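You operate a simulated robot arm through the tools that you are given. There is no shell and no other tool. Be economical: measure what you need, move in short steps, check, and stop when the job is done.

The job below is to be done with a simulated two-armed robot. You get a single attempt, and the scene is never put back.

JOB
Fetch the thick copper disc from the machine end of the tool bench and set it on the top of the tool bench under the pegs. Then shut the bolts drawer. Then take the steel bracket labelled "seat" from the top of the tool bench under the pegs and put it on the middle of the orange cart top. Then put two of the banded copper blanks from the machine end of the tool bench on the top of the packing bench. Then put the small brass cup from the machine end of the tool bench in the inside of the rinse tray. Then take the cap off the blue-cap jar and lay it down on the machine end of the tool bench. The order counts.

It is judged by the outcome, as a careful person would: the job done as asked, and still so three seconds after it is handed in. It fails if anything else is knocked over, pushed out of place, dropped, spilled or broken. Lids that push on must go on centred and level and be pressed home; caps that screw on are set level and turned clockwise until they are tight.

ROBOT AND FRAMES
Two 7-joint arms with fingered hands on one trunk, on a base that drives. Base frame: it is fixed to the floor where the robot stands at the start and does not move with it; the origin is under the middle of the robot, x ahead of it, y to its left, z up. Readings come in mm, rad, newtons and seconds.
The left shoulder is at the start at [70, 172, 1302], the right one opposite. Places, roughly: banded copper blanks [1500, 500, 750]; blue-cap jar [1250, 500, 1000]; bolts drawer [1800, 1800, 600]; inside of the rinse tray [-1200, -1800, 900]; middle of the orange cart top [2400, 2100, 700]; small brass cup (5x5x4 cm) [1400, 700, 900]; steel bracket [2000, 1750, 750]; thick copper disc (5x5x3 cm) [900, -200, 900]; top of the packing bench [3000, 4900, 800]; top of the tool bench under the pegs [2000, 1600, 800]. Payload 5 kg a hand.
The tool frame of a hand sits at the grasp point between the pads (the TCP): z along the fingers, y along the line on which they close. The tips reach 43 mm beyond it. The gripper opens to 144 mm. The gripper's body begins 50 mm behind the TCP. The gripper is a hand of 5 fingers: y runs from the thumb to the fingers, the wrist lies at [-21, -124, -221] in the tool frame.
Orientation is that of the tool frame in the base frame, as a unit quaternion [w, x, y, z]. With the fingers straight down and the wrist toward the robot, the tool's x, y and z point along [0, 1, 0], [1, 0, 0] and [0, 0, -1] of the base frame.

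CONTROLS
- The arms move only by the tool play_rows. It takes "left_deltas", "right_deltas" or both (then of equal length, played together; a hand with none holds still); each is a list of rows, each a list of 6 numbers: the turn, a rotation vector about the tool's x, y, z in rad, then the shift along the tool's x, y, z in mm. In form: [[wx, wy, wz, x, y, z], ...]. A call has 1 to 10 rows; each row is the pose to reach, as a shift and turn from the pose commanded when the call began, along the tool's axes at that moment. Each row takes 0.2 s and may step no farther than 50 mm and 0.15 rad from the row before; otherwise, the whole call is refused. A pose out of reach is approached as far as the arm can. The call stops where the force on the tool passes 40 N (or 10 N more than at its start, if that is more) or the arm is blocked; 0.2 s more then pass. In this call time passes only in rows, and 0.2 s behind the last. It gives the time, the measured TCP pose, the force on the tool (base axes), the opening and the grip force at its end, in the units of the frame above (readings bear some noise), with the torque about the TCP (base axes, N m) and any sound that the robot's microphone picked up.
- Cameras (640 x 400 px; columns grow to the right, rows downward): "scene" is now at [123.4, 18.7, 1538.6]; the picture's right is [0.20, -0.98, 0.00], its down [-0.54, -0.11, -0.83] and it looks along [0.82, 0.17, -0.55] (base axes); focal length 264 px, centre (320, 200). "left" rides on the left gripper at [-86, -108, -168] in its tool frame; the picture's right is [-0.80, -0.28, 0.53], its down [0.54, -0.73, 0.42] and it looks along [0.27, 0.63, 0.73] (tool axes); focal length 275 px, centre (320, 200). "right" rides on the right gripper at [86, -108, -168] in its tool frame; the picture's right is [-0.80, 0.28, -0.53], its down [-0.54, -0.73, 0.42] and it looks along [-0.27, 0.63, 0.73] (tool axes); focal length 275 px, centre (320, 200). There is no depth. A picture from a camera that has moved, and an enlarged one, comes with that camera's place and axes in the base frame and with its lens. The place of the scene camera against the robot may be out by one fixed shift of up to 18 mm in any direction.
- snapshot(camera): a new picture of that camera. It takes no simulated time.
- raise_lower(by): slides the trunk up (or, below 0, down) by that many mm; the arms and the scene camera ride with it, the base frame stays. It gives what a move gives, with no picture.
- drive_base(legs): drives the robot by 1 to 6 legs, each [ahead, left, turn to the left] in mm, mm and rad, along the robot's own axes; the way and the turn of a leg run together, so that a leg with both is an arc; at most 1500 mm and 3.142 rad a leg. The arms and the cameras ride along, it lands a little off, and it stops where it bumps. It gives what a move gives.
- curl_fingers(index, middle, ring, little, thumb_bend, thumb_turn, hand): sets how far each is bent, from 0 (flat) to 100 (curled in); at 30 the hand is open as for a grip, at 70 the pads meet at the TCP. One left out holds its place. A second passes; each finger stops where it meets its share of the squeeze, and holds until it gets a number again. It is the only way to open and close the hand. It gives what a move gives, with no picture; readings hold the bend of each and the force on index, middle, ring, little, thumb and palm. thumb_turn goes from beside the hand (0) to across from the fingers (100), as for a grip.
- aim_head(pan, tilt): turns the head with the scene camera to pan (to the left, within 1.501 rad either way) and tilt (down, from -0.506 to 1.204), counted from straight ahead of the robot. It gives what a move gives.
- inspect(camera, box): a new picture of the part [left, top, right, bottom] of that camera's present view, enlarged. It takes no simulated time.
- close_job(): hands the job in; it is judged then, once.

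Work in short steps. Places have to be worked out from the pictures, the camera data and where the tool is seen: move nearer, look again, correct. Check each grasp and each placing, and mend what went wrong. You have 186 turns and 154 pictures in all, those below and enlarged ones among them. Open the grippers and draw the arms clear of the work before you hand the job in, unless the task says otherwise; then end with one line.

The tools are called after "Request:" as name(argument=value, ...) on one line, values as JSON. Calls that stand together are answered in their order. play_rows: Moves the arms, as the interface text tells. Its arguments: {"type":"object","properties":{"left_deltas":{"type":"array","items":{"type":"array","items":{"type":"number"}}},"right_deltas":{"type":"array","items":{"type":"array","items":{"type":"number"}}}},"required":[]} The other tools are called the same way: raise_lower (by) slides the trunk up or down; curl_fingers (index, middle, ring, little, thumb_bend, thumb_turn, hand) moves the fingers one by one; drive_base (legs) drives the base; aim_head (pan, tilt) turns the head that bears the scene camera; snapshot (camera) takes a picture; inspect (camera, box) takes an enlarged picture of a part of a camera's view; close_job () hands the job in.

At the start:

```text
t: 0.0
left_eef_pos: [681.7, 471.1, 1110.2]
left_tool_rot: [0.0, 0.708, 0.707, 0.0]
left_contact_force: [0.0, -0.1, 0.9]
left_moment: [-0.04, 0.01, -0.02]
left_grip_width: 143.8
left_finger_force: 0.0
left_shape: jaw
left_bend: [30.0, 30.0, 30.0, 30.0, 30.0, 98.0]
left_finger forces: [0.1, 0.1, 0.0, 0.1, 0.1, 0.0]
right_eef_pos: [812.6, -181.3, 1154.1]
right_tool_rot: [0.0, 0.707, 0.707, 0.0]
right_contact_force: [1.0, -0.1, 0.5]
right_moment: [0.02, -0.01, -0.01]
right_grip_width: 143.5
right_finger_force: 0.1
right_shape: jaw
right_bend: [30.0, 30.0, 30.0, 30.0, 30.0, 98.0]
right_finger forces: [0.1, 0.0, 0.1, 0.0, 0.0, 0.1]
trunk travel left (down, up): [-400.0, 540.0]
robot x, y, heading: [-2.2, 1.2, -0.004]
head pan, tilt: [0.202, 0.586]
```

scene: 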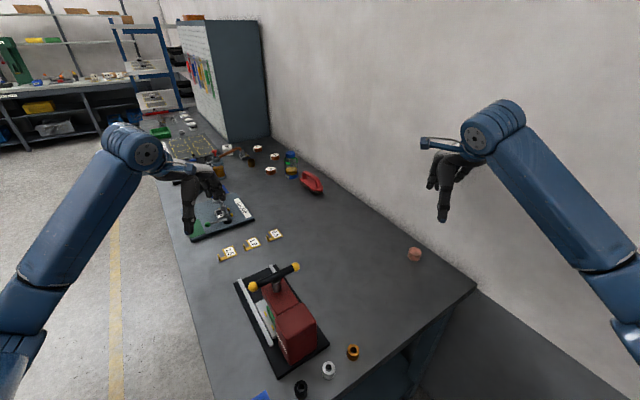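
right: 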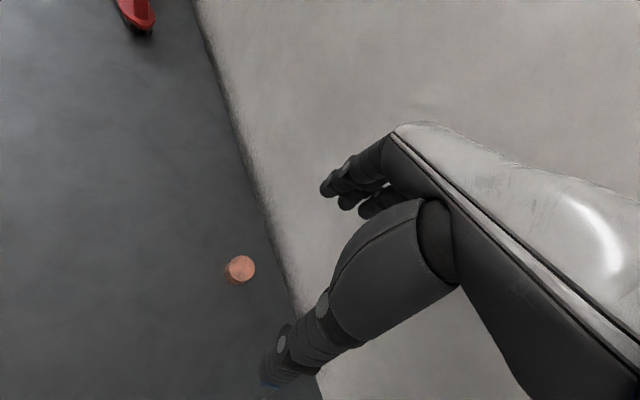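
left: 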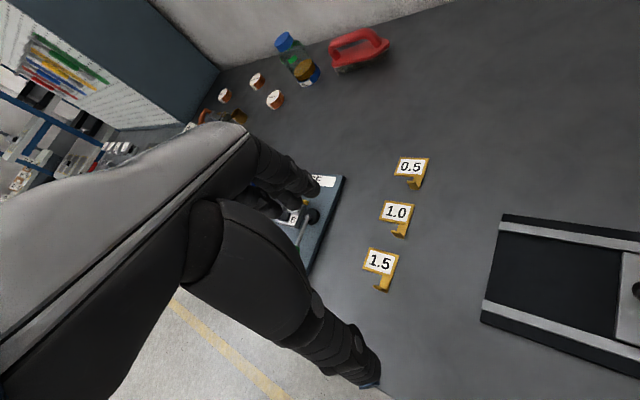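

The right camera and the scene camera both put the disc near [875,-176]. I'll bring the right hand above it, stopping at z≈950.

Request:
play_rows(right_deltas=[[0, 0, 0, 1, 12, 40], [0, 0, 0, 2, 25, 80], [0, 0, 0, 3, 38, 120], [0, 0, 0, 4, 50, 160], [0, 0, 0, 5, 60, 200]])

Request:
snapshot(camera="right")

Request:
snapshot(camera="scene")

```text
t: 1.2
left_eef_pos: [680.7, 471.9, 1110.1]
left_tool_rot: [0.0, 0.707, 0.707, 0.0]
left_contact_force: [-0.1, -0.6, 0.4]
left_moment: [-0.01, 0.01, -0.01]
left_grip_width: 143.4
left_finger_force: 0.1
left_shape: jaw
left_bend: [30.0, 30.0, 30.0, 30.0, 30.0, 98.0]
left_finger forces: [0.0, 0.0, 0.0, 0.1, 0.0, 0.1]
right_eef_pos: [872.5, -173.2, 952.8]
right_tool_rot: [0.0, 0.707, 0.708, -0.001]
right_contact_force: [-6.2, 5.8, 0.6]
right_moment: [-0.04, -0.06, 0.1]
right_grip_width: 144.0
right_finger_force: 0.1
right_shape: jaw
right_bend: [30.0, 30.0, 30.0, 33.0, 30.0, 98.0]
right_finger forces: [0.1, 0.1, 0.0, 9.4, 0.0, 0.1]
trunk travel left (down, up): [-400.0, 540.0]
robot x, y, heading: [-0.0, 2.6, 0.002]
head pan, tilt: [0.202, 0.586]
```

```text
150 pictures are left
camera right: at [764.2, -88.3, 1122.2], right [0.29, -0.8, 0.53], down [-0.72, -0.54, -0.42], along [0.63, -0.27, -0.73], focal length 275 px, centre (320, 200)
```

right: 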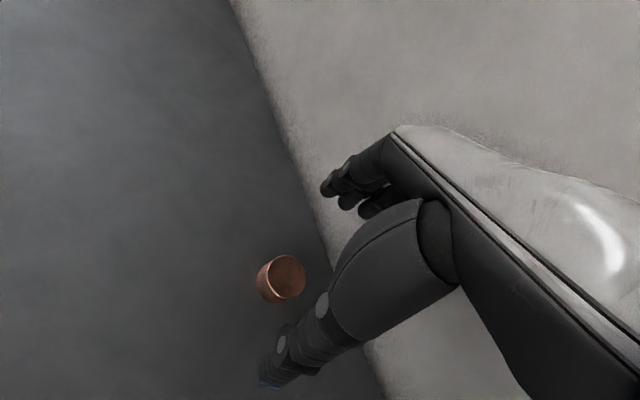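

```text
149 pictures are left
camera scene: at [123.0, 20.0, 1538.7], right [0.2, -0.98, 0.0], down [-0.54, -0.11, -0.83], along [0.82, 0.17, -0.55], focal length 264 px, centre (320, 200)
```

scene: 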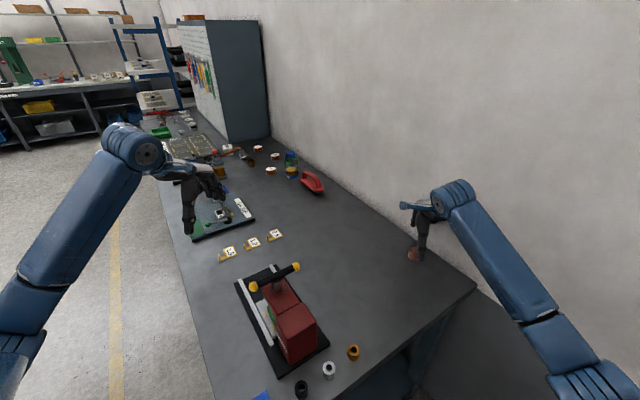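

The little finger is touching the wall, so I back off and turn the hand about 0.7 rad. The closing line then runs more along the wall.

Request:
play_rows(right_deltas=[[0, 0, 0, 5, -30, 0], [0, 0, -0.14, 5, -30, 0], [0, 0, -0.28, 5, -30, 0], [0, 0, -0.42, 4, -25, 0], [0, 0, -0.56, 2, -15, 0], [0, 0, -0.7, 0, 0, 0]])

Request:
snapshot(camera="right")

```text
t: 2.6
left_eef_pos: [682.8, 470.8, 1110.2]
left_tool_rot: [0.0, 0.707, 0.707, 0.0]
left_contact_force: [-0.1, 0.0, 0.1]
left_moment: [-0.01, 0.01, -0.01]
left_grip_width: 143.6
left_finger_force: 0.0
left_shape: jaw
left_bend: [30.0, 30.0, 30.0, 30.0, 30.0, 98.0]
left_finger forces: [0.0, 0.0, 0.0, 0.0, 0.0, 0.0]
right_eef_pos: [874.4, -176.4, 953.0]
right_tool_rot: [-0.001, 0.42, 0.907, -0.001]
right_contact_force: [0.3, 1.1, -0.5]
right_moment: [-0.01, -0.01, 0.02]
right_grip_width: 143.7
right_finger_force: 0.1
right_shape: jaw
right_bend: [30.0, 30.0, 30.0, 30.0, 30.0, 98.0]
right_finger forces: [0.1, 0.0, 0.0, 0.1, 0.0, 0.0]
trunk travel left (down, up): [-400.0, 540.0]
robot x, y, heading: [3.0, -0.7, 0.0]
head pan, tilt: [0.202, 0.586]
```

```text
148 pictures are left
camera right: at [735.3, -181.5, 1121.6], right [0.73, -0.42, 0.53], down [-0.2, -0.88, -0.42], along [0.65, 0.2, -0.73], focal length 275 px, centre (320, 200)
```

right: 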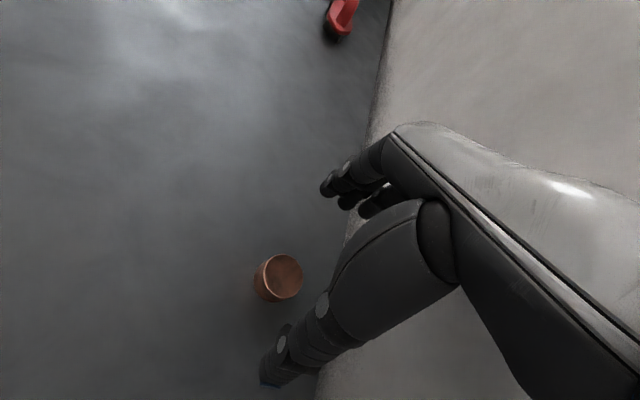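

Disc centre measured at [873,-177], which is under the TCP. I descend until the tips are just above the bench.

Request:
play_rows(right_deltas=[[0, 0, 0, 0, 0, 25], [0, 0, 0, 0, 0, 45], [0, 0, 0, 0, 0, 58], [0, 0, 0, 0, 0, 64]])

Request:
snapshot(camera="right")

```text
t: 3.6
left_eef_pos: [683.7, 470.3, 1109.9]
left_tool_rot: [0.0, 0.707, 0.707, 0.0]
left_contact_force: [1.1, 0.7, -0.3]
left_moment: [-0.04, -0.01, 0.02]
left_grip_width: 143.6
left_finger_force: 0.0
left_shape: jaw
left_bend: [30.0, 30.0, 30.0, 30.0, 30.0, 98.0]
left_finger forces: [0.1, 0.0, 0.0, 0.1, 0.1, 0.0]
right_eef_pos: [872.3, -176.4, 889.2]
right_tool_rot: [0.0, 0.422, 0.907, 0.0]
right_contact_force: [-0.2, 1.0, -0.3]
right_moment: [0.0, 0.0, -0.01]
right_grip_width: 143.8
right_finger_force: 0.1
right_shape: jaw
right_bend: [30.0, 30.0, 30.0, 30.0, 30.0, 98.0]
right_finger forces: [0.1, 0.0, 0.0, 0.0, 0.1, 0.0]
trunk travel left (down, up): [-400.0, 540.0]
robot x, y, heading: [-1.7, 2.3, -0.001]
head pan, tilt: [0.202, 0.586]
```

```text
147 pictures are left
camera right: at [734.8, -181.4, 1057.8], right [0.73, -0.43, 0.53], down [-0.21, -0.88, -0.42], along [0.65, 0.2, -0.73], focal length 275 px, centre (320, 200)
```

right: 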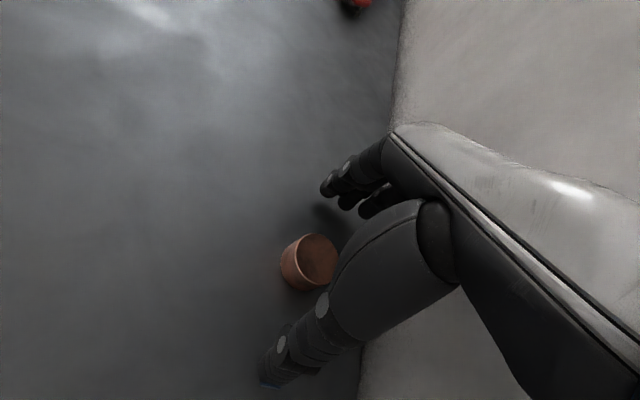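

The disc sits centred between thumb and fingers, so I close the hand.

Request:
curl_fingers(hand="right", index=68, middle=68, ring=68, little=68, thumb_bend=68)

Request:
snapshot(camera="right")

```text
t: 4.6
left_eef_pos: [682.3, 471.3, 1111.5]
left_tool_rot: [0.0, 0.708, 0.707, 0.001]
left_contact_force: [-0.3, -0.6, -0.6]
left_moment: [0.04, 0.0, -0.01]
left_grip_width: 143.6
left_finger_force: 0.1
left_shape: jaw
left_bend: [30.0, 30.0, 30.0, 30.0, 30.0, 98.0]
left_finger forces: [0.0, 0.0, 0.0, 0.1, 0.1, 0.0]
right_eef_pos: [872.8, -176.4, 888.7]
right_tool_rot: [0.0, 0.422, 0.907, 0.0]
right_contact_force: [1.1, -0.4, 0.8]
right_moment: [-0.05, 0.0, 0.03]
right_grip_width: 41.9
right_finger_force: 11.8
right_shape: fingers
right_bend: [61.0, 64.0, 68.0, 68.0, 61.0, 97.0]
right_finger forces: [6.5, 5.7, 0.1, 0.0, 12.0, 0.1]
trunk travel left (down, up): [-400.0, 540.0]
robot x, y, heading: [-0.7, 1.1, 0.003]
head pan, tilt: [0.202, 0.586]
```

```text
146 pictures are left
camera right: at [734.7, -181.3, 1058.2], right [0.73, -0.43, 0.53], down [-0.21, -0.88, -0.42], along [0.65, 0.2, -0.73], focal length 275 px, centre (320, 200)
```

right: 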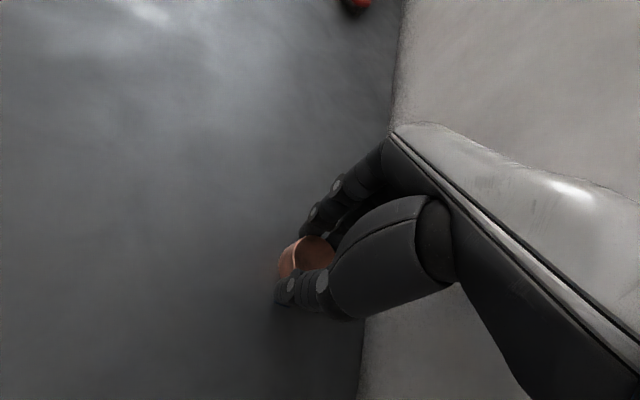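

Gripped with about 12 N by thumb, index and middle fingers. Lift and check.

Request:
play_rows(right_deltas=[[0, 0, 0, 0, 0, -15], [0, 0, 0, 0, 0, -50], [0, 0, 0, 0, -5, -100], [0, 0, 0, -10, -20, -150], [0, 0, 0, -20, -40, -200]])

Request:
snapshot(camera="right")

Request:
aim_head(pan=0.7, tilt=0.45)

Request:
snapshot(camera="scene")

```text
refused: row 3 steps farther than a row can; nothing moved
```

```text
145 pictures are left
camera right: at [734.7, -181.3, 1058.2], right [0.73, -0.43, 0.53], down [-0.21, -0.88, -0.42], along [0.65, 0.2, -0.73], focal length 275 px, centre (320, 200)
```

right: 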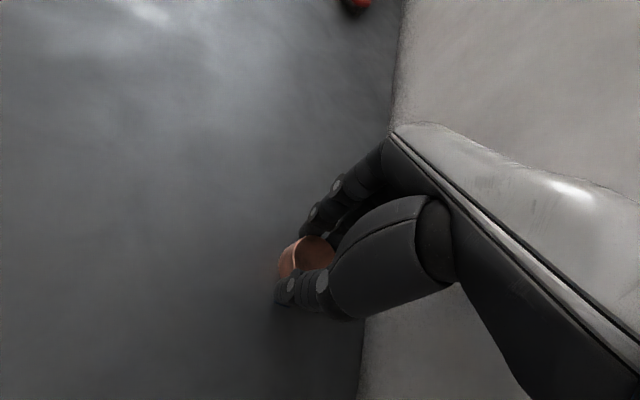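

```text
t: 5.5
left_eef_pos: [682.4, 471.2, 1109.8]
left_tool_rot: [0.0, 0.708, 0.706, 0.0]
left_contact_force: [-0.6, -0.3, 0.3]
left_moment: [0.02, 0.0, 0.01]
left_grip_width: 143.4
left_finger_force: 0.0
left_shape: jaw
left_bend: [30.0, 30.0, 30.0, 30.0, 30.0, 98.0]
left_finger forces: [0.2, 0.0, 0.0, 0.1, 0.0, 0.1]
right_eef_pos: [872.6, -175.6, 888.6]
right_tool_rot: [0.001, 0.422, 0.907, 0.0]
right_contact_force: [1.5, -0.2, 0.9]
right_moment: [-0.07, 0.03, 0.02]
right_grip_width: 41.9
right_finger_force: 11.8
right_shape: fingers
right_bend: [61.0, 64.0, 68.0, 68.0, 61.0, 97.0]
right_finger forces: [6.5, 5.6, 0.1, 0.0, 11.9, 0.1]
trunk travel left (down, up): [-400.0, 540.0]
robot x, y, heading: [1.1, -2.5, -0.003]
head pan, tilt: [0.7, 0.45]
```

```text
144 pictures are left
camera scene: at [106.9, 60.0, 1550.9], right [0.64, -0.77, 0.0], down [-0.33, -0.28, -0.9], along [0.69, 0.58, -0.44], focal length 264 px, centre (320, 200)
```

scene: 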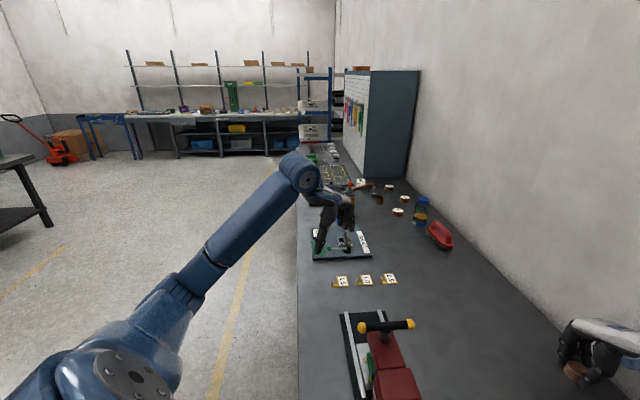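

The step was too long, so I lift with smaller ones.

Request:
play_rows(right_deltas=[[0, 0, 0, 0, 0, -12], [0, 0, 0, 0, 0, -45], [0, 0, 0, 0, -5, -90], [0, 0, 0, -8, -15, -130], [0, 0, 0, -16, -35, -170], [0, 0, 0, -24, -55, -210]])

Request:
snapshot(camera="right")

```text
t: 6.9
left_eef_pos: [681.7, 473.1, 1111.0]
left_tool_rot: [0.001, 0.707, 0.707, 0.001]
left_contact_force: [0.3, 0.6, 0.1]
left_moment: [0.01, -0.04, 0.02]
left_grip_width: 143.5
left_finger_force: 0.1
left_shape: jaw
left_bend: [30.0, 30.0, 30.0, 30.0, 30.0, 98.0]
left_finger forces: [0.1, 0.0, 0.0, 0.0, 0.1, 0.0]
right_eef_pos: [844.6, -227.8, 1100.3]
right_tool_rot: [0.0, 0.421, 0.907, 0.0]
right_contact_force: [-2.4, 1.9, -3.2]
right_moment: [-0.07, -0.17, 0.05]
right_grip_width: 41.8
right_finger_force: 13.4
right_shape: fingers
right_bend: [62.0, 65.0, 68.0, 68.0, 61.0, 96.0]
right_finger forces: [6.6, 5.0, 0.1, 2.2, 12.0, 0.1]
trunk travel left (down, up): [-400.0, 540.0]
robot x, y, heading: [-0.9, 2.0, 0.002]
head pan, tilt: [0.7, 0.45]
```

```text
143 pictures are left
camera right: at [706.6, -234.2, 1268.6], right [0.73, -0.42, 0.53], down [-0.2, -0.88, -0.42], along [0.65, 0.2, -0.73], focal length 275 px, centre (320, 200)
```

right: 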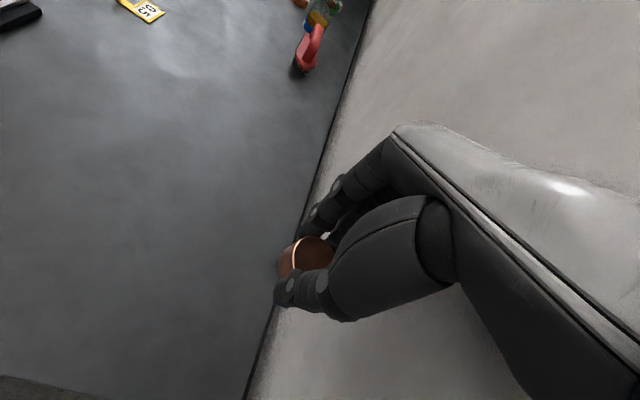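

The disc is held firmly, but the little finger is near the wall. I pull the hand in away from the wall, turn it back, and raise it.

Request:
play_rows(right_deltas=[[0, 0, 0, 25, -18, -8], [0, 0, 0.14, 48, -37, -16], [0, 0, 0.28, 70, -55, -24], [0, 0, 0.42, 92, -74, -32], [0, 0, 0.56, 104, -84, -40], [0, 0, 0.7, 114, -92, -50]])

Request:
aim_head(pan=1.4, tilt=0.8)

Request:
snapshot(camera="scene")

```text
t: 8.3
left_eef_pos: [682.5, 472.0, 1110.2]
left_tool_rot: [0.0, 0.707, 0.708, 0.0]
left_contact_force: [0.6, -0.5, 0.2]
left_moment: [-0.01, -0.01, 0.0]
left_grip_width: 143.7
left_finger_force: 0.1
left_shape: jaw
left_bend: [30.0, 30.0, 30.0, 30.0, 30.0, 98.0]
left_finger forces: [0.0, 0.0, 0.0, 0.0, 0.0, 0.0]
right_eef_pos: [700.8, -201.5, 1148.4]
right_tool_rot: [0.0, 0.708, 0.706, 0.0]
right_contact_force: [-0.3, 0.1, -4.3]
right_moment: [-0.04, -0.04, 0.0]
right_grip_width: 42.1
right_finger_force: 12.0
right_shape: fingers
right_bend: [62.0, 65.0, 68.0, 68.0, 61.0, 96.0]
right_finger forces: [6.7, 5.1, 0.1, 0.0, 11.9, 0.1]
trunk travel left (down, up): [-400.0, 540.0]
robot x, y, heading: [5.9, -1.6, 0.003]
head pan, tilt: [0.7, 0.45]
```

```text
t: 9.4
left_eef_pos: [683.0, 471.5, 1110.5]
left_tool_rot: [-0.001, 0.707, 0.707, 0.0]
left_contact_force: [0.4, 0.0, -0.6]
left_moment: [0.03, 0.0, 0.0]
left_grip_width: 144.0
left_finger_force: 0.1
left_shape: jaw
left_bend: [30.0, 30.0, 30.0, 30.0, 30.0, 98.0]
left_finger forces: [0.0, 0.1, 0.0, 0.0, 0.1, 0.0]
right_eef_pos: [702.2, -200.6, 1148.0]
right_tool_rot: [0.0, 0.707, 0.707, 0.0]
right_contact_force: [-1.9, 0.3, -3.2]
right_moment: [-0.01, 0.0, 0.0]
right_grip_width: 41.7
right_finger_force: 11.9
right_shape: fingers
right_bend: [62.0, 65.0, 68.0, 68.0, 61.0, 96.0]
right_finger forces: [6.6, 5.2, 0.0, 0.0, 11.9, 0.0]
trunk travel left (down, up): [-400.0, 540.0]
robot x, y, heading: [-1.8, 3.4, 0.001]
head pan, tilt: [1.4, 0.799]
```

```text
142 pictures are left
camera scene: at [50.5, 80.3, 1520.5], right [0.99, -0.17, 0.0], down [-0.12, -0.71, -0.7], along [0.12, 0.69, -0.72], focal length 264 px, centre (320, 200)
```

scene: 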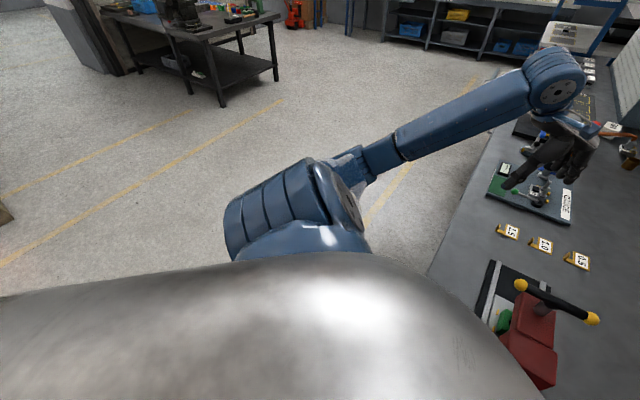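

I raise the trunk for clearance over the press, then back away from the bench perpendicular to its front edge and turn to face it.

Request:
raise_lower(by=200)

Request:
drive_base(legs=[[-350, 350, 0], [0, 0, -0.785]])

Request:
aim_head(pan=0.6, tilt=0.5)

Request:
snapshot(camera="scene")

```text
t: 11.6
left_eef_pos: [682.1, 469.7, 1309.5]
left_tool_rot: [0.0, 0.707, 0.707, 0.0]
left_contact_force: [0.3, 0.2, -0.8]
left_moment: [0.0, 0.0, -0.04]
left_grip_width: 143.2
left_finger_force: 0.1
left_shape: jaw
left_bend: [30.0, 30.0, 30.0, 30.0, 30.0, 98.0]
left_finger forces: [0.1, 0.0, 0.1, 0.0, 0.1, 0.0]
right_eef_pos: [701.7, -200.7, 1349.4]
right_tool_rot: [-0.001, 0.707, 0.707, 0.0]
right_contact_force: [-0.6, 0.3, -3.6]
right_moment: [0.0, -0.01, 0.0]
right_grip_width: 41.9
right_finger_force: 11.6
right_shape: fingers
right_bend: [62.0, 65.0, 68.0, 68.0, 61.0, 96.0]
right_finger forces: [6.6, 5.2, 0.0, 0.0, 11.8, 0.1]
trunk travel left (down, up): [-600.0, 340.0]
robot x, y, heading: [-0.4, 1.7, -0.0]
head pan, tilt: [1.4, 0.799]
```

```text
t: 16.6
left_eef_pos: [462.2, 200.9, 1309.9]
left_tool_rot: [0.0, 0.923, 0.385, 0.0]
left_contact_force: [0.3, 0.6, -0.6]
left_moment: [0.0, 0.0, 0.03]
left_grip_width: 143.7
left_finger_force: 0.1
left_shape: jaw
left_bend: [30.0, 30.0, 30.0, 30.0, 30.0, 98.0]
left_finger forces: [0.0, 0.0, 0.0, 0.1, 0.0, 0.0]
right_eef_pos: [1.0, -289.9, 1349.6]
right_tool_rot: [0.001, 0.923, 0.385, 0.0]
right_contact_force: [-0.4, 0.8, -3.3]
right_moment: [-0.02, 0.02, 0.02]
right_grip_width: 41.6
right_finger_force: 11.2
right_shape: fingers
right_bend: [62.0, 65.0, 68.0, 68.0, 61.0, 96.0]
right_finger forces: [6.6, 5.0, 0.1, 0.0, 11.3, 0.0]
trunk travel left (down, up): [-600.0, 340.0]
robot x, y, heading: [-353.9, 349.9, -0.781]
head pan, tilt: [1.4, 0.799]
```

```text
t: 17.7
left_eef_pos: [462.7, 202.5, 1310.9]
left_tool_rot: [0.0, 0.923, 0.385, 0.0]
left_contact_force: [0.1, -1.2, 0.4]
left_moment: [0.0, 0.01, -0.03]
left_grip_width: 143.7
left_finger_force: 0.1
left_shape: jaw
left_bend: [30.0, 30.0, 30.0, 30.0, 30.0, 98.0]
left_finger forces: [0.1, 0.0, 0.0, 0.0, 0.0, 0.0]
right_eef_pos: [2.4, -288.0, 1349.6]
right_tool_rot: [0.0, 0.923, 0.384, 0.0]
right_contact_force: [-0.7, 0.3, -3.3]
right_moment: [-0.02, 0.0, -0.03]
right_grip_width: 41.8
right_finger_force: 11.3
right_shape: fingers
right_bend: [62.0, 65.0, 68.0, 68.0, 61.0, 96.0]
right_finger forces: [6.4, 5.0, 0.0, 0.0, 11.3, 0.1]
trunk travel left (down, up): [-600.0, 340.0]
robot x, y, heading: [-356.6, 348.9, -0.777]
head pan, tilt: [0.6, 0.499]
```

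```text
141 pictures are left
camera scene: at [-242.1, 297.4, 1746.4], right [-0.18, -0.98, 0.0], down [-0.47, 0.09, -0.88], along [0.86, -0.16, -0.48], focal length 264 px, centre (320, 200)
```

scene: 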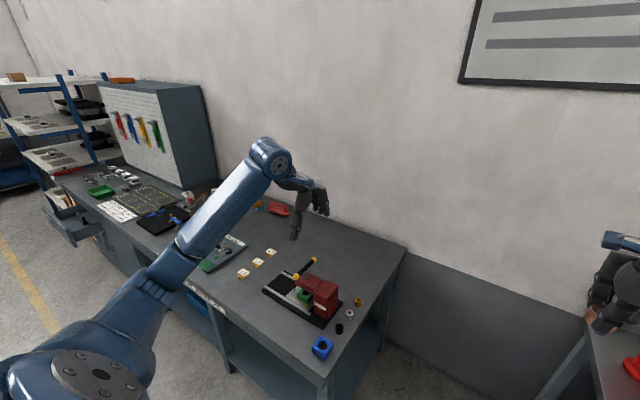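

The base is at the bench's front side, facing it. An open drawer is visible further left, so I back off 100 mm and slide left 1800 mm along the bench.

Request:
drive_base(legs=[[-100, 0, 0], [0, 1000, 0], [0, 800, 0]])

Request:
aim_head(pan=0.7, tilt=0.6)

Request:
snapshot(camera="scene")

```text
t: 27.5
left_eef_pos: [1661.6, 1547.1, 1310.6]
left_tool_rot: [0.0, 0.923, 0.385, -0.001]
left_contact_force: [0.4, 0.1, 0.2]
left_moment: [-0.01, -0.02, 0.02]
left_grip_width: 143.6
left_finger_force: 0.1
left_shape: jaw
left_bend: [30.0, 30.0, 30.0, 30.0, 30.0, 98.0]
left_finger forces: [0.0, 0.0, 0.0, 0.1, 0.1, 0.0]
right_eef_pos: [1201.8, 1056.7, 1348.9]
right_tool_rot: [0.001, 0.923, 0.384, 0.0]
right_contact_force: [-0.8, 0.7, -4.2]
right_moment: [-0.01, -0.03, 0.0]
right_grip_width: 41.8
right_finger_force: 11.9
right_shape: fingers
right_bend: [62.0, 65.0, 68.0, 68.0, 61.0, 96.0]
right_finger forces: [6.6, 5.1, 0.1, 0.1, 11.7, 0.0]
trunk travel left (down, up): [-600.0, 340.0]
robot x, y, heading: [845.2, 1694.3, -0.781]
head pan, tilt: [0.6, 0.499]
```

```text
t: 28.2
left_eef_pos: [1661.6, 1547.1, 1310.1]
left_tool_rot: [0.0, 0.923, 0.384, -0.001]
left_contact_force: [0.3, 0.2, 0.0]
left_moment: [-0.02, 0.03, 0.03]
left_grip_width: 143.4
left_finger_force: 0.1
left_shape: jaw
left_bend: [30.0, 30.0, 30.0, 30.0, 30.0, 98.0]
left_finger forces: [0.0, 0.1, 0.0, 0.0, 0.0, 0.0]
right_eef_pos: [1202.0, 1057.3, 1348.8]
right_tool_rot: [-0.001, 0.923, 0.385, -0.001]
right_contact_force: [-0.1, -0.1, -3.2]
right_moment: [0.0, -0.01, -0.03]
right_grip_width: 41.7
right_finger_force: 11.3
right_shape: fingers
right_bend: [62.0, 65.0, 68.0, 68.0, 61.0, 96.0]
right_finger forces: [6.7, 5.2, 0.1, 0.0, 11.6, 0.0]
trunk travel left (down, up): [-600.0, 340.0]
robot x, y, heading: [843.8, 1690.1, -0.78]
head pan, tilt: [0.7, 0.6]
```

```text
140 pictures are left
camera scene: at [955.7, 1652.2, 1737.4], right [-0.08, -1.0, 0.0], down [-0.56, 0.05, -0.83], along [0.82, -0.07, -0.56], focal length 264 px, centre (320, 200)
```

scene: 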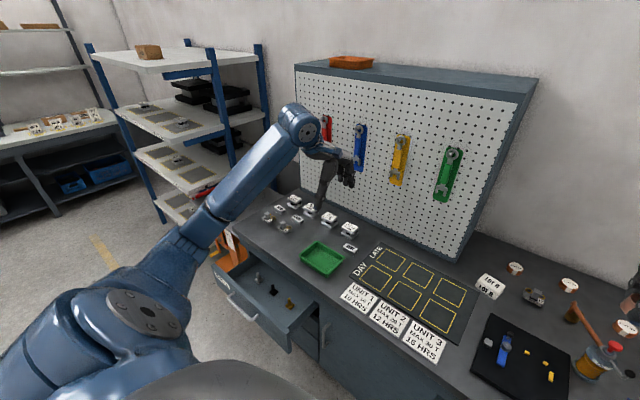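

The area under the pegs is in view. I enlarge it to identify the drawer label, the brackets and the free space.

Request:
inspect(camera="scene", box=[200, 170, 480, 345])

Request:
inspect(camera="scene", box=[460, 240, 640, 390])

```text
2.29 times, centred on (340, 258) of scene
camera zoom: at [955.7, 1652.2, 1737.4], right [-0.08, -1.0, 0.0], down [-0.56, 0.05, -0.83], along [0.82, -0.07, -0.56], focal length 603 px, centre (274, 69)
```

zoom: 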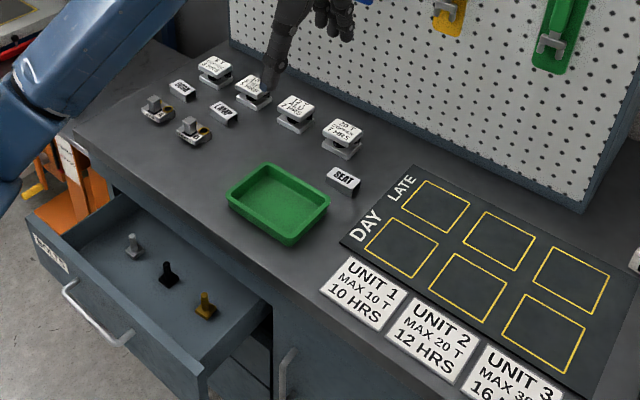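

```text
2.67 times, centred on (550, 315) of scene
camera zoom: at [955.7, 1652.2, 1737.4], right [-0.08, -1.0, 0.0], down [-0.56, 0.05, -0.83], along [0.82, -0.07, -0.56], focal length 704 px, centre (-293, -107)
```

zoom: 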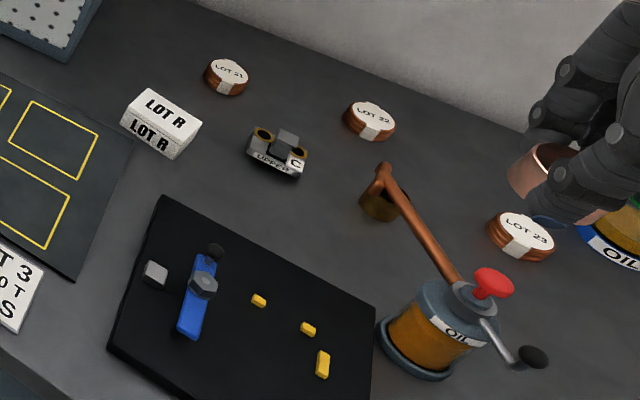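

The green tray sits near [1815,1566], the pegboard foot at n≈480, and the brackets lie between. Before driving further left I tuck the left arm inwards so it stays clear of the rack.

Request:
play_rows(left_deltas=[[0, 0, 0, -45, -15, 0], [0, 0, 0, -90, -30, 0], [0, 0, 0, -135, -50, 0], [0, 0, 0, -180, -70, 0], [0, 0, 0, -225, -90, 0], [0, 0, 0, -260, -110, 0]])

Request:
aim_head(pan=1.2, tilt=0.6)

Request:
snapshot(camera="scene")

```text
t: 29.6
left_eef_pos: [1398.8, 1439.9, 1310.1]
left_tool_rot: [0.0, 0.923, 0.385, 0.001]
left_contact_force: [-0.6, -0.6, -0.2]
left_moment: [0.06, -0.04, -0.01]
left_grip_width: 143.9
left_finger_force: 0.1
left_shape: jaw
left_bend: [30.0, 30.0, 30.0, 30.0, 30.0, 98.0]
left_finger forces: [0.0, 0.1, 0.1, 0.0, 0.1, 0.0]
right_eef_pos: [1201.0, 1056.2, 1348.7]
right_tool_rot: [0.0, 0.923, 0.385, 0.0]
right_contact_force: [0.7, -0.7, -3.4]
right_moment: [-0.03, -0.03, 0.0]
right_grip_width: 41.4
right_finger_force: 12.2
right_shape: fingers
right_bend: [62.0, 65.0, 68.0, 68.0, 61.0, 96.0]
right_finger forces: [6.6, 5.2, 0.0, 0.0, 11.6, 0.0]
trunk travel left (down, up): [-600.0, 340.0]
robot x, y, heading: [846.9, 1693.4, -0.781]
head pan, tilt: [0.7, 0.6]
```

```text
t: 30.5
left_eef_pos: [1400.5, 1441.1, 1310.5]
left_tool_rot: [0.0, 0.923, 0.384, 0.0]
left_contact_force: [0.7, 0.3, -1.2]
left_moment: [0.02, -0.03, 0.0]
left_grip_width: 143.9
left_finger_force: 0.0
left_shape: jaw
left_bend: [30.0, 30.0, 30.0, 30.0, 30.0, 98.0]
left_finger forces: [0.0, 0.0, 0.0, 0.0, 0.0, 0.0]
right_eef_pos: [1201.9, 1057.1, 1348.6]
right_tool_rot: [0.0, 0.923, 0.384, -0.001]
right_contact_force: [0.5, -0.6, -3.4]
right_moment: [-0.01, 0.02, -0.01]
right_grip_width: 41.8
right_finger_force: 11.9
right_shape: fingers
right_bend: [62.0, 65.0, 68.0, 68.0, 61.0, 96.0]
right_finger forces: [6.7, 5.1, 0.0, 0.0, 11.5, 0.0]
trunk travel left (down, up): [-600.0, 340.0]
robot x, y, heading: [842.3, 1698.2, -0.78]
head pan, tilt: [1.201, 0.6]
```

```text
137 pictures are left
camera scene: at [948.8, 1695.5, 1737.3], right [0.41, -0.91, 0.0], down [-0.52, -0.23, -0.82], along [0.75, 0.34, -0.57], focal length 264 px, centre (320, 200)
```

scene: 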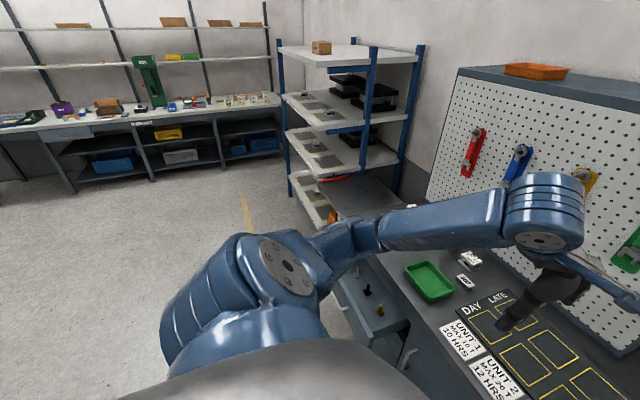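

The rack is well beyond (d>3500). I slide left another 800 mm and look down at the brackets.

Request:
drive_base(legs=[[0, 800, 0]])

Request:
aim_head(pan=0.0, tilt=0.75)

Request:
snapshot(camera="scene")

Request:
snapshot(camera="left")

```text
t: 34.8
left_eef_pos: [1960.8, 2008.3, 1310.9]
left_tool_rot: [0.0, 0.923, 0.385, -0.001]
left_contact_force: [-0.1, -0.2, 0.0]
left_moment: [0.0, 0.02, -0.02]
left_grip_width: 143.6
left_finger_force: 0.1
left_shape: jaw
left_bend: [30.0, 30.0, 30.0, 30.0, 30.0, 98.0]
left_finger forces: [0.0, 0.0, 0.1, 0.1, 0.0, 0.1]
right_eef_pos: [1764.7, 1624.4, 1348.2]
right_tool_rot: [-0.001, 0.923, 0.385, 0.0]
right_contact_force: [-0.1, 0.0, -3.6]
right_moment: [-0.01, -0.03, 0.0]
right_grip_width: 41.6
right_finger_force: 12.0
right_shape: fingers
right_bend: [62.0, 65.0, 68.0, 68.0, 61.0, 96.0]
right_finger forces: [6.7, 5.2, 0.1, 0.1, 11.5, 0.0]
trunk travel left (down, up): [-600.0, 340.0]
robot x, y, heading: [1407.3, 2261.0, -0.782]
head pan, tilt: [1.201, 0.6]
```

```text
t: 36.2
left_eef_pos: [1963.7, 2009.0, 1310.3]
left_tool_rot: [0.0, 0.923, 0.385, 0.001]
left_contact_force: [-0.9, -0.1, -0.1]
left_moment: [0.02, 0.01, 0.0]
left_grip_width: 143.6
left_finger_force: 0.1
left_shape: jaw
left_bend: [30.0, 30.0, 30.0, 30.0, 30.0, 98.0]
left_finger forces: [0.0, 0.0, 0.0, 0.0, 0.1, 0.0]
right_eef_pos: [1766.1, 1625.7, 1348.4]
right_tool_rot: [-0.001, 0.923, 0.385, -0.001]
right_contact_force: [0.4, 0.7, -4.6]
right_moment: [-0.01, -0.01, 0.0]
right_grip_width: 41.8
right_finger_force: 11.5
right_shape: fingers
right_bend: [62.0, 65.0, 68.0, 68.0, 61.0, 96.0]
right_finger forces: [6.7, 5.2, 0.1, 0.1, 11.5, 0.0]
trunk travel left (down, up): [-600.0, 340.0]
robot x, y, heading: [1406.3, 2263.2, -0.777]
head pan, tilt: [0.0, 0.75]
```

```text
136 pictures are left
camera scene: at [1489.3, 2169.0, 1724.5], right [-0.7, -0.71, 0.0], down [-0.49, 0.48, -0.73], along [0.52, -0.51, -0.68], focal length 264 px, centre (320, 200)
```

scene: 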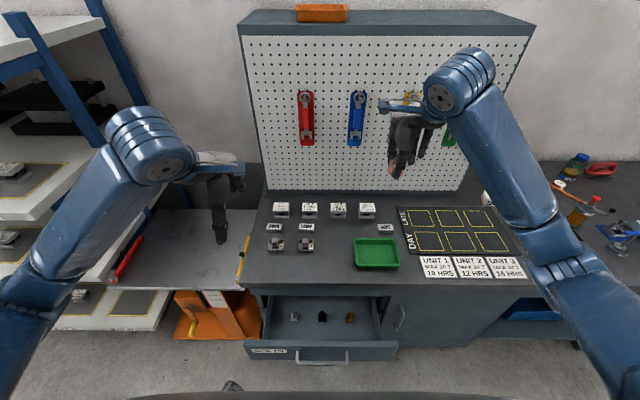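

```text
135 pictures are left
camera left: at [1824.3, 2023.4, 1477.3], right [-0.76, -0.37, -0.53], down [-0.13, 0.9, -0.42], along [0.63, -0.25, -0.73], focal length 275 px, centre (320, 200)
```

left: 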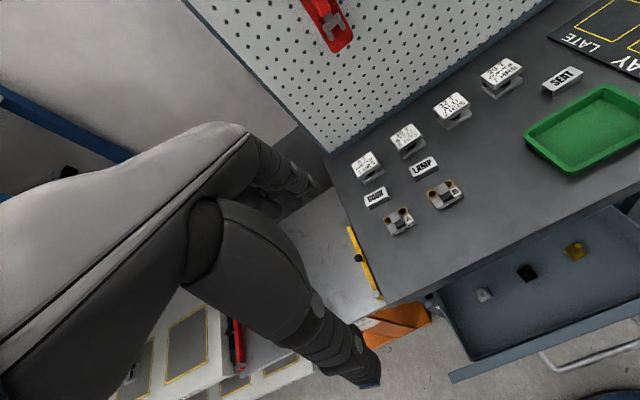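

Now I enlarge this view to read the bracket labels.

Request:
inspect(camera="left", box=[340, 40, 600, 250])

Request:
inspect(camera="scene", box=[180, 180, 440, 370])

```text
1.90 times, centred on (470, 145) of left
camera zoom: at [1824.3, 2023.4, 1477.3], right [-0.76, -0.37, -0.53], down [-0.13, 0.9, -0.42], along [0.63, -0.25, -0.73], focal length 524 px, centre (34, 305)
```

zoom: 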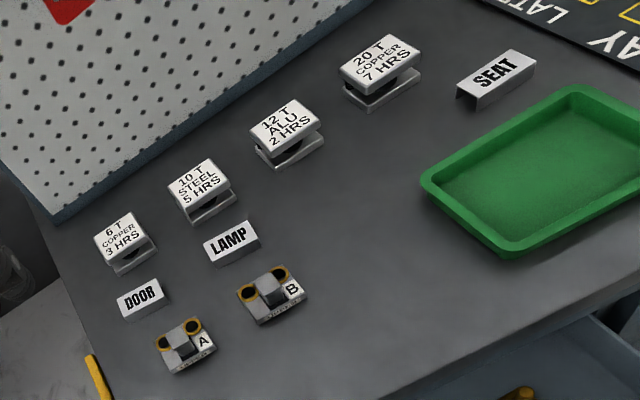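

```text
2.11 times, centred on (310, 275) of scene
camera zoom: at [1489.3, 2169.0, 1724.5], right [-0.7, -0.71, 0.0], down [-0.49, 0.48, -0.73], along [0.52, -0.51, -0.68], focal length 556 px, centre (341, 42)
```

zoom: 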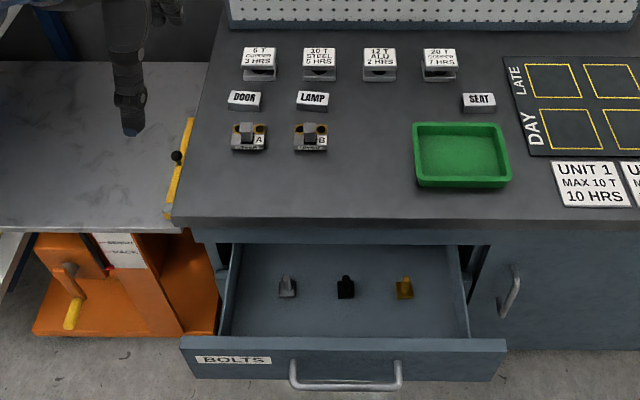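

Labels read: the SEAT bracket is at about [1820,1450], and the drawer is marked BOLTS. The free spot for the disc is about [1966,1633]. I slide 150 mm left so the right hand lines up.

Request:
drive_base(legs=[[0, 150, 0]])

Request:
inspect(camera="right", box=[200, 180, 420, 340])

```text
t: 37.6
left_eef_pos: [2067.7, 2115.5, 1309.8]
left_tool_rot: [0.0, 0.923, 0.384, 0.001]
left_contact_force: [-0.7, -0.7, 0.3]
left_moment: [0.04, -0.01, 0.02]
left_grip_width: 143.8
left_finger_force: 0.1
left_shape: jaw
left_bend: [30.0, 30.0, 30.0, 30.0, 30.0, 98.0]
left_finger forces: [0.1, 0.0, 0.0, 0.0, 0.0, 0.1]
right_eef_pos: [1869.7, 1730.3, 1348.3]
right_tool_rot: [-0.001, 0.923, 0.384, 0.0]
right_contact_force: [-0.5, -0.8, -4.1]
right_moment: [-0.01, -0.05, -0.01]
right_grip_width: 41.7
right_finger_force: 11.7
right_shape: fingers
right_bend: [62.0, 65.0, 68.0, 68.0, 61.0, 96.0]
right_finger forces: [6.6, 5.2, 0.1, 0.0, 11.5, 0.0]
trunk travel left (down, up): [-600.0, 340.0]
robot x, y, heading: [1512.0, 2368.6, -0.783]
head pan, tilt: [0.0, 0.75]
```

```text
2.50 times, centred on (310, 260) of right
camera zoom: at [1853.3, 1866.4, 1517.5], right [-0.36, -0.77, 0.53], down [-0.9, 0.13, -0.42], along [0.26, -0.63, -0.73], focal length 688 px, centre (345, 50)
```

zoom: 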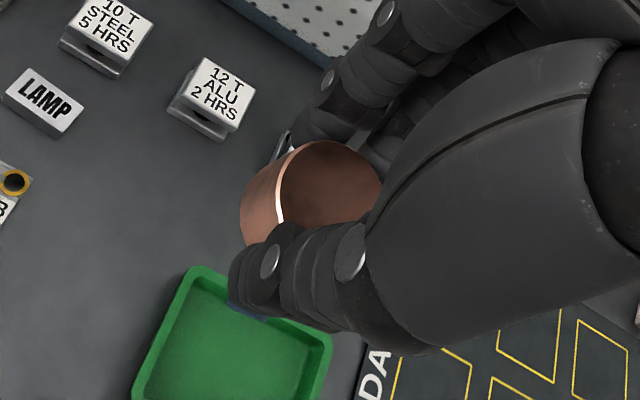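

The disc is still well held. I move it 137 mm ahead over the target spot, lower the trunk 200 mm, then check.

Request:
play_rows(right_deltas=[[0, 0, 0, 0, 45, 0], [0, 0, 0, 0, 90, 10], [0, 0, 0, 0, 137, 20], [0, 0, 0, 0, 137, 60], [0, 0, 0, 0, 137, 100], [0, 0, 0, 0, 137, 140]])

Request:
raise_lower(by=-200)

Request:
snapshot(camera="right")

Request:
snapshot(camera="scene")

```text
t: 39.0
left_eef_pos: [2069.3, 2116.4, 1309.3]
left_tool_rot: [0.0, 0.923, 0.385, -0.001]
left_contact_force: [-0.4, 0.2, -1.1]
left_moment: [0.01, 0.01, 0.02]
left_grip_width: 144.2
left_finger_force: 0.1
left_shape: jaw
left_bend: [30.0, 30.0, 30.0, 30.0, 30.0, 98.0]
left_finger forces: [0.0, 0.0, 0.0, 0.0, 0.1, 0.0]
right_eef_pos: [1968.4, 1634.5, 1209.7]
right_tool_rot: [-0.001, 0.923, 0.384, 0.0]
right_contact_force: [0.4, -0.4, -2.1]
right_moment: [0.03, 0.06, 0.05]
right_grip_width: 41.5
right_finger_force: 12.5
right_shape: fingers
right_bend: [62.0, 65.0, 68.0, 68.0, 61.0, 96.0]
right_finger forces: [6.8, 5.5, 0.0, 0.0, 11.5, 0.1]
trunk travel left (down, up): [-600.0, 340.0]
robot x, y, heading: [1518.7, 2366.5, -0.779]
head pan, tilt: [0.0, 0.75]
```

```text
t: 41.1
left_eef_pos: [2068.5, 2117.6, 1110.8]
left_tool_rot: [0.0, 0.923, 0.385, 0.0]
left_contact_force: [-0.3, -0.2, -0.4]
left_moment: [0.01, 0.04, 0.0]
left_grip_width: 143.8
left_finger_force: 0.2
left_shape: jaw
left_bend: [30.0, 30.0, 30.0, 30.0, 30.0, 98.0]
left_finger forces: [0.0, 0.0, 0.0, 0.1, 0.1, 0.0]
right_eef_pos: [1967.8, 1636.6, 1009.0]
right_tool_rot: [0.0, 0.923, 0.384, 0.0]
right_contact_force: [0.8, -0.4, -3.1]
right_moment: [-0.02, -0.02, 0.03]
right_grip_width: 41.6
right_finger_force: 12.3
right_shape: fingers
right_bend: [62.0, 65.0, 68.0, 68.0, 61.0, 96.0]
right_finger forces: [6.9, 5.4, 0.0, 0.0, 11.6, 0.0]
trunk travel left (down, up): [-400.0, 540.0]
robot x, y, heading: [1513.9, 2369.1, -0.779]
head pan, tilt: [0.0, 0.75]
```

```text
131 pictures are left
camera right: at [1952.3, 1772.3, 1177.9], right [-0.36, -0.77, 0.53], down [-0.9, 0.13, -0.42], along [0.26, -0.63, -0.73], focal length 275 px, centre (320, 200)
```

right: 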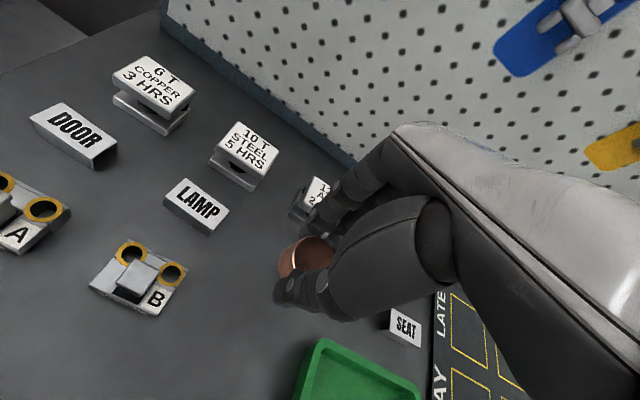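

```text
130 pictures are left
camera scene: at [1595.3, 2276.4, 1524.5], right [-0.7, -0.71, 0.0], down [-0.48, 0.48, -0.73], along [0.52, -0.51, -0.68], focal length 264 px, centre (320, 200)
```

scene: 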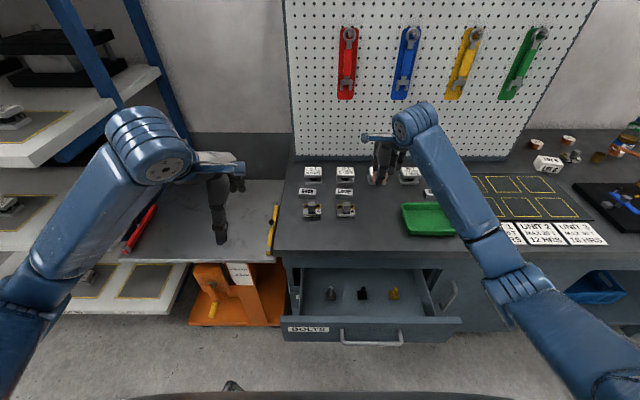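

Clear spot beneath the disc, so I lower it to the bench. The grasp was at TCP z≈889.

Request:
play_rows(right_deltas=[[0, 0, 0, 0, 0, 40], [0, 0, 0, 0, 0, 80], [0, 0, 0, 0, 0, 105], [0, 0, 0, 0, 0, 115], [0, 0, 0, 0, 0, 119], [0, 0, 0, 0, 0, 121]])

Request:
inspect(camera="right", box=[200, 180, 420, 340])

```text
t: 42.5
left_eef_pos: [2068.6, 2116.4, 1110.0]
left_tool_rot: [0.0, 0.923, 0.384, 0.001]
left_contact_force: [-0.4, 1.1, 0.0]
left_moment: [0.02, 0.01, -0.06]
left_grip_width: 143.8
left_finger_force: 0.1
left_shape: jaw
left_bend: [30.0, 30.0, 30.0, 30.0, 30.0, 98.0]
left_finger forces: [0.0, 0.0, 0.0, 0.0, 0.0, 0.0]
right_eef_pos: [1968.9, 1636.1, 889.8]
right_tool_rot: [0.001, 0.923, 0.385, 0.0]
right_contact_force: [0.2, -1.0, 4.9]
right_moment: [0.02, 0.05, -0.01]
right_grip_width: 41.4
right_finger_force: 13.4
right_shape: fingers
right_bend: [62.0, 65.0, 68.0, 68.0, 61.0, 96.0]
right_finger forces: [7.3, 6.6, 0.1, 0.0, 12.1, 0.1]
trunk travel left (down, up): [-400.0, 540.0]
robot x, y, heading: [1511.5, 2369.1, -0.785]
head pan, tilt: [0.0, 0.75]
```

```text
2.50 times, centred on (310, 260) of right
camera zoom: at [1952.4, 1772.7, 1057.9], right [-0.36, -0.76, 0.53], down [-0.9, 0.13, -0.42], along [0.26, -0.63, -0.73], focal length 688 px, centre (345, 50)
```

zoom: 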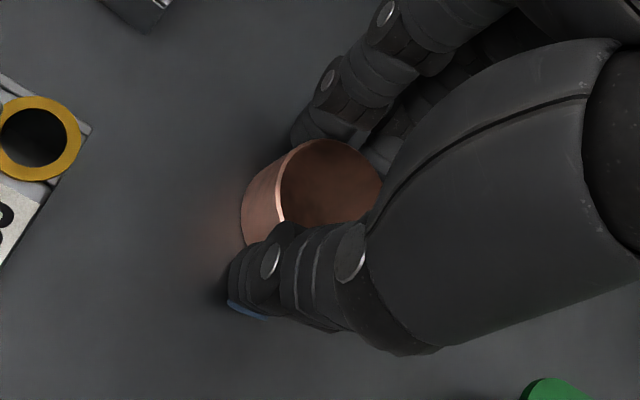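

The reading went from -3 to +5 N, so the disc is on the bench. I open the hand moderately.

Request:
curl_fingers(hand="right", index=42, middle=42, ring=42, little=42, thumb_bend=42)

Request:
play_rows(right_deltas=[[0, 0, 0, 0, 0, -20], [0, 0, 0, 0, 0, -60], [0, 0, 0, 0, 0, -105], [0, 0, 0, 0, -40, -130], [0, 0, 0, 0, -80, -150]])

Request:
snapshot(camera="right")

```text
t: 43.5
left_eef_pos: [2068.0, 2118.8, 1110.1]
left_tool_rot: [-0.001, 0.923, 0.385, 0.001]
left_contact_force: [-0.4, -0.5, -0.3]
left_moment: [0.02, -0.01, -0.04]
left_grip_width: 143.6
left_finger_force: 0.1
left_shape: jaw
left_bend: [30.0, 30.0, 30.0, 30.0, 30.0, 98.0]
left_finger forces: [0.0, 0.0, 0.0, 0.1, 0.0, 0.0]
right_eef_pos: [1967.3, 1636.1, 888.1]
right_tool_rot: [0.0, 0.923, 0.385, -0.001]
right_contact_force: [-0.2, 1.1, 4.7]
right_moment: [-0.23, -0.11, -0.01]
right_grip_width: 106.8
right_finger_force: 1.9
right_shape: fingers
right_bend: [42.0, 42.0, 42.0, 42.0, 42.0, 97.0]
right_finger forces: [0.1, 4.6, 0.1, 0.1, 0.0, 0.1]
trunk travel left (down, up): [-400.0, 540.0]
robot x, y, heading: [1512.8, 2370.3, -0.779]
head pan, tilt: [0.0, 0.75]
```

```text
t: 44.7
left_eef_pos: [2069.0, 2117.9, 1110.8]
left_tool_rot: [0.0, 0.923, 0.385, 0.0]
left_contact_force: [-0.2, 0.2, -0.5]
left_moment: [-0.02, 0.02, 0.0]
left_grip_width: 143.6
left_finger_force: 0.0
left_shape: jaw
left_bend: [30.0, 30.0, 30.0, 30.0, 30.0, 98.0]
left_finger forces: [0.0, 0.1, 0.1, 0.1, 0.0, 0.0]
right_eef_pos: [1911.1, 1694.4, 1038.7]
right_tool_rot: [0.001, 0.923, 0.384, 0.0]
right_contact_force: [-0.4, -0.1, 0.2]
right_moment: [0.01, -0.02, -0.02]
right_grip_width: 107.1
right_finger_force: 0.1
right_shape: fingers
right_bend: [42.0, 42.0, 42.0, 42.0, 42.0, 97.0]
right_finger forces: [0.0, 0.0, 0.0, 0.0, 0.0, 0.0]
trunk travel left (down, up): [-400.0, 540.0]
robot x, y, heading: [1512.8, 2372.6, -0.782]
head pan, tilt: [0.0, 0.75]
```

```text
128 pictures are left
camera right: at [1895.0, 1830.5, 1207.6], right [-0.36, -0.77, 0.53], down [-0.9, 0.13, -0.42], along [0.26, -0.63, -0.73], focal length 275 px, centre (320, 200)
```

right: 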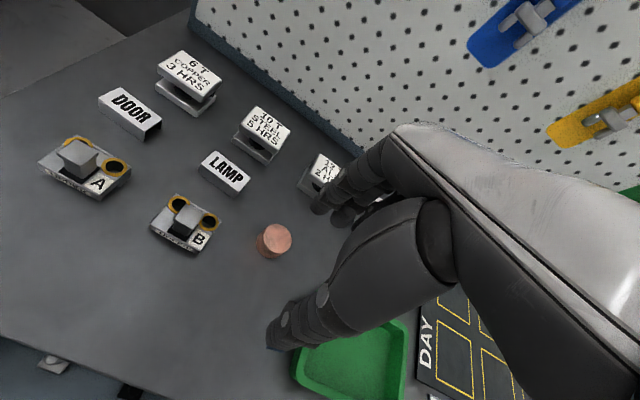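

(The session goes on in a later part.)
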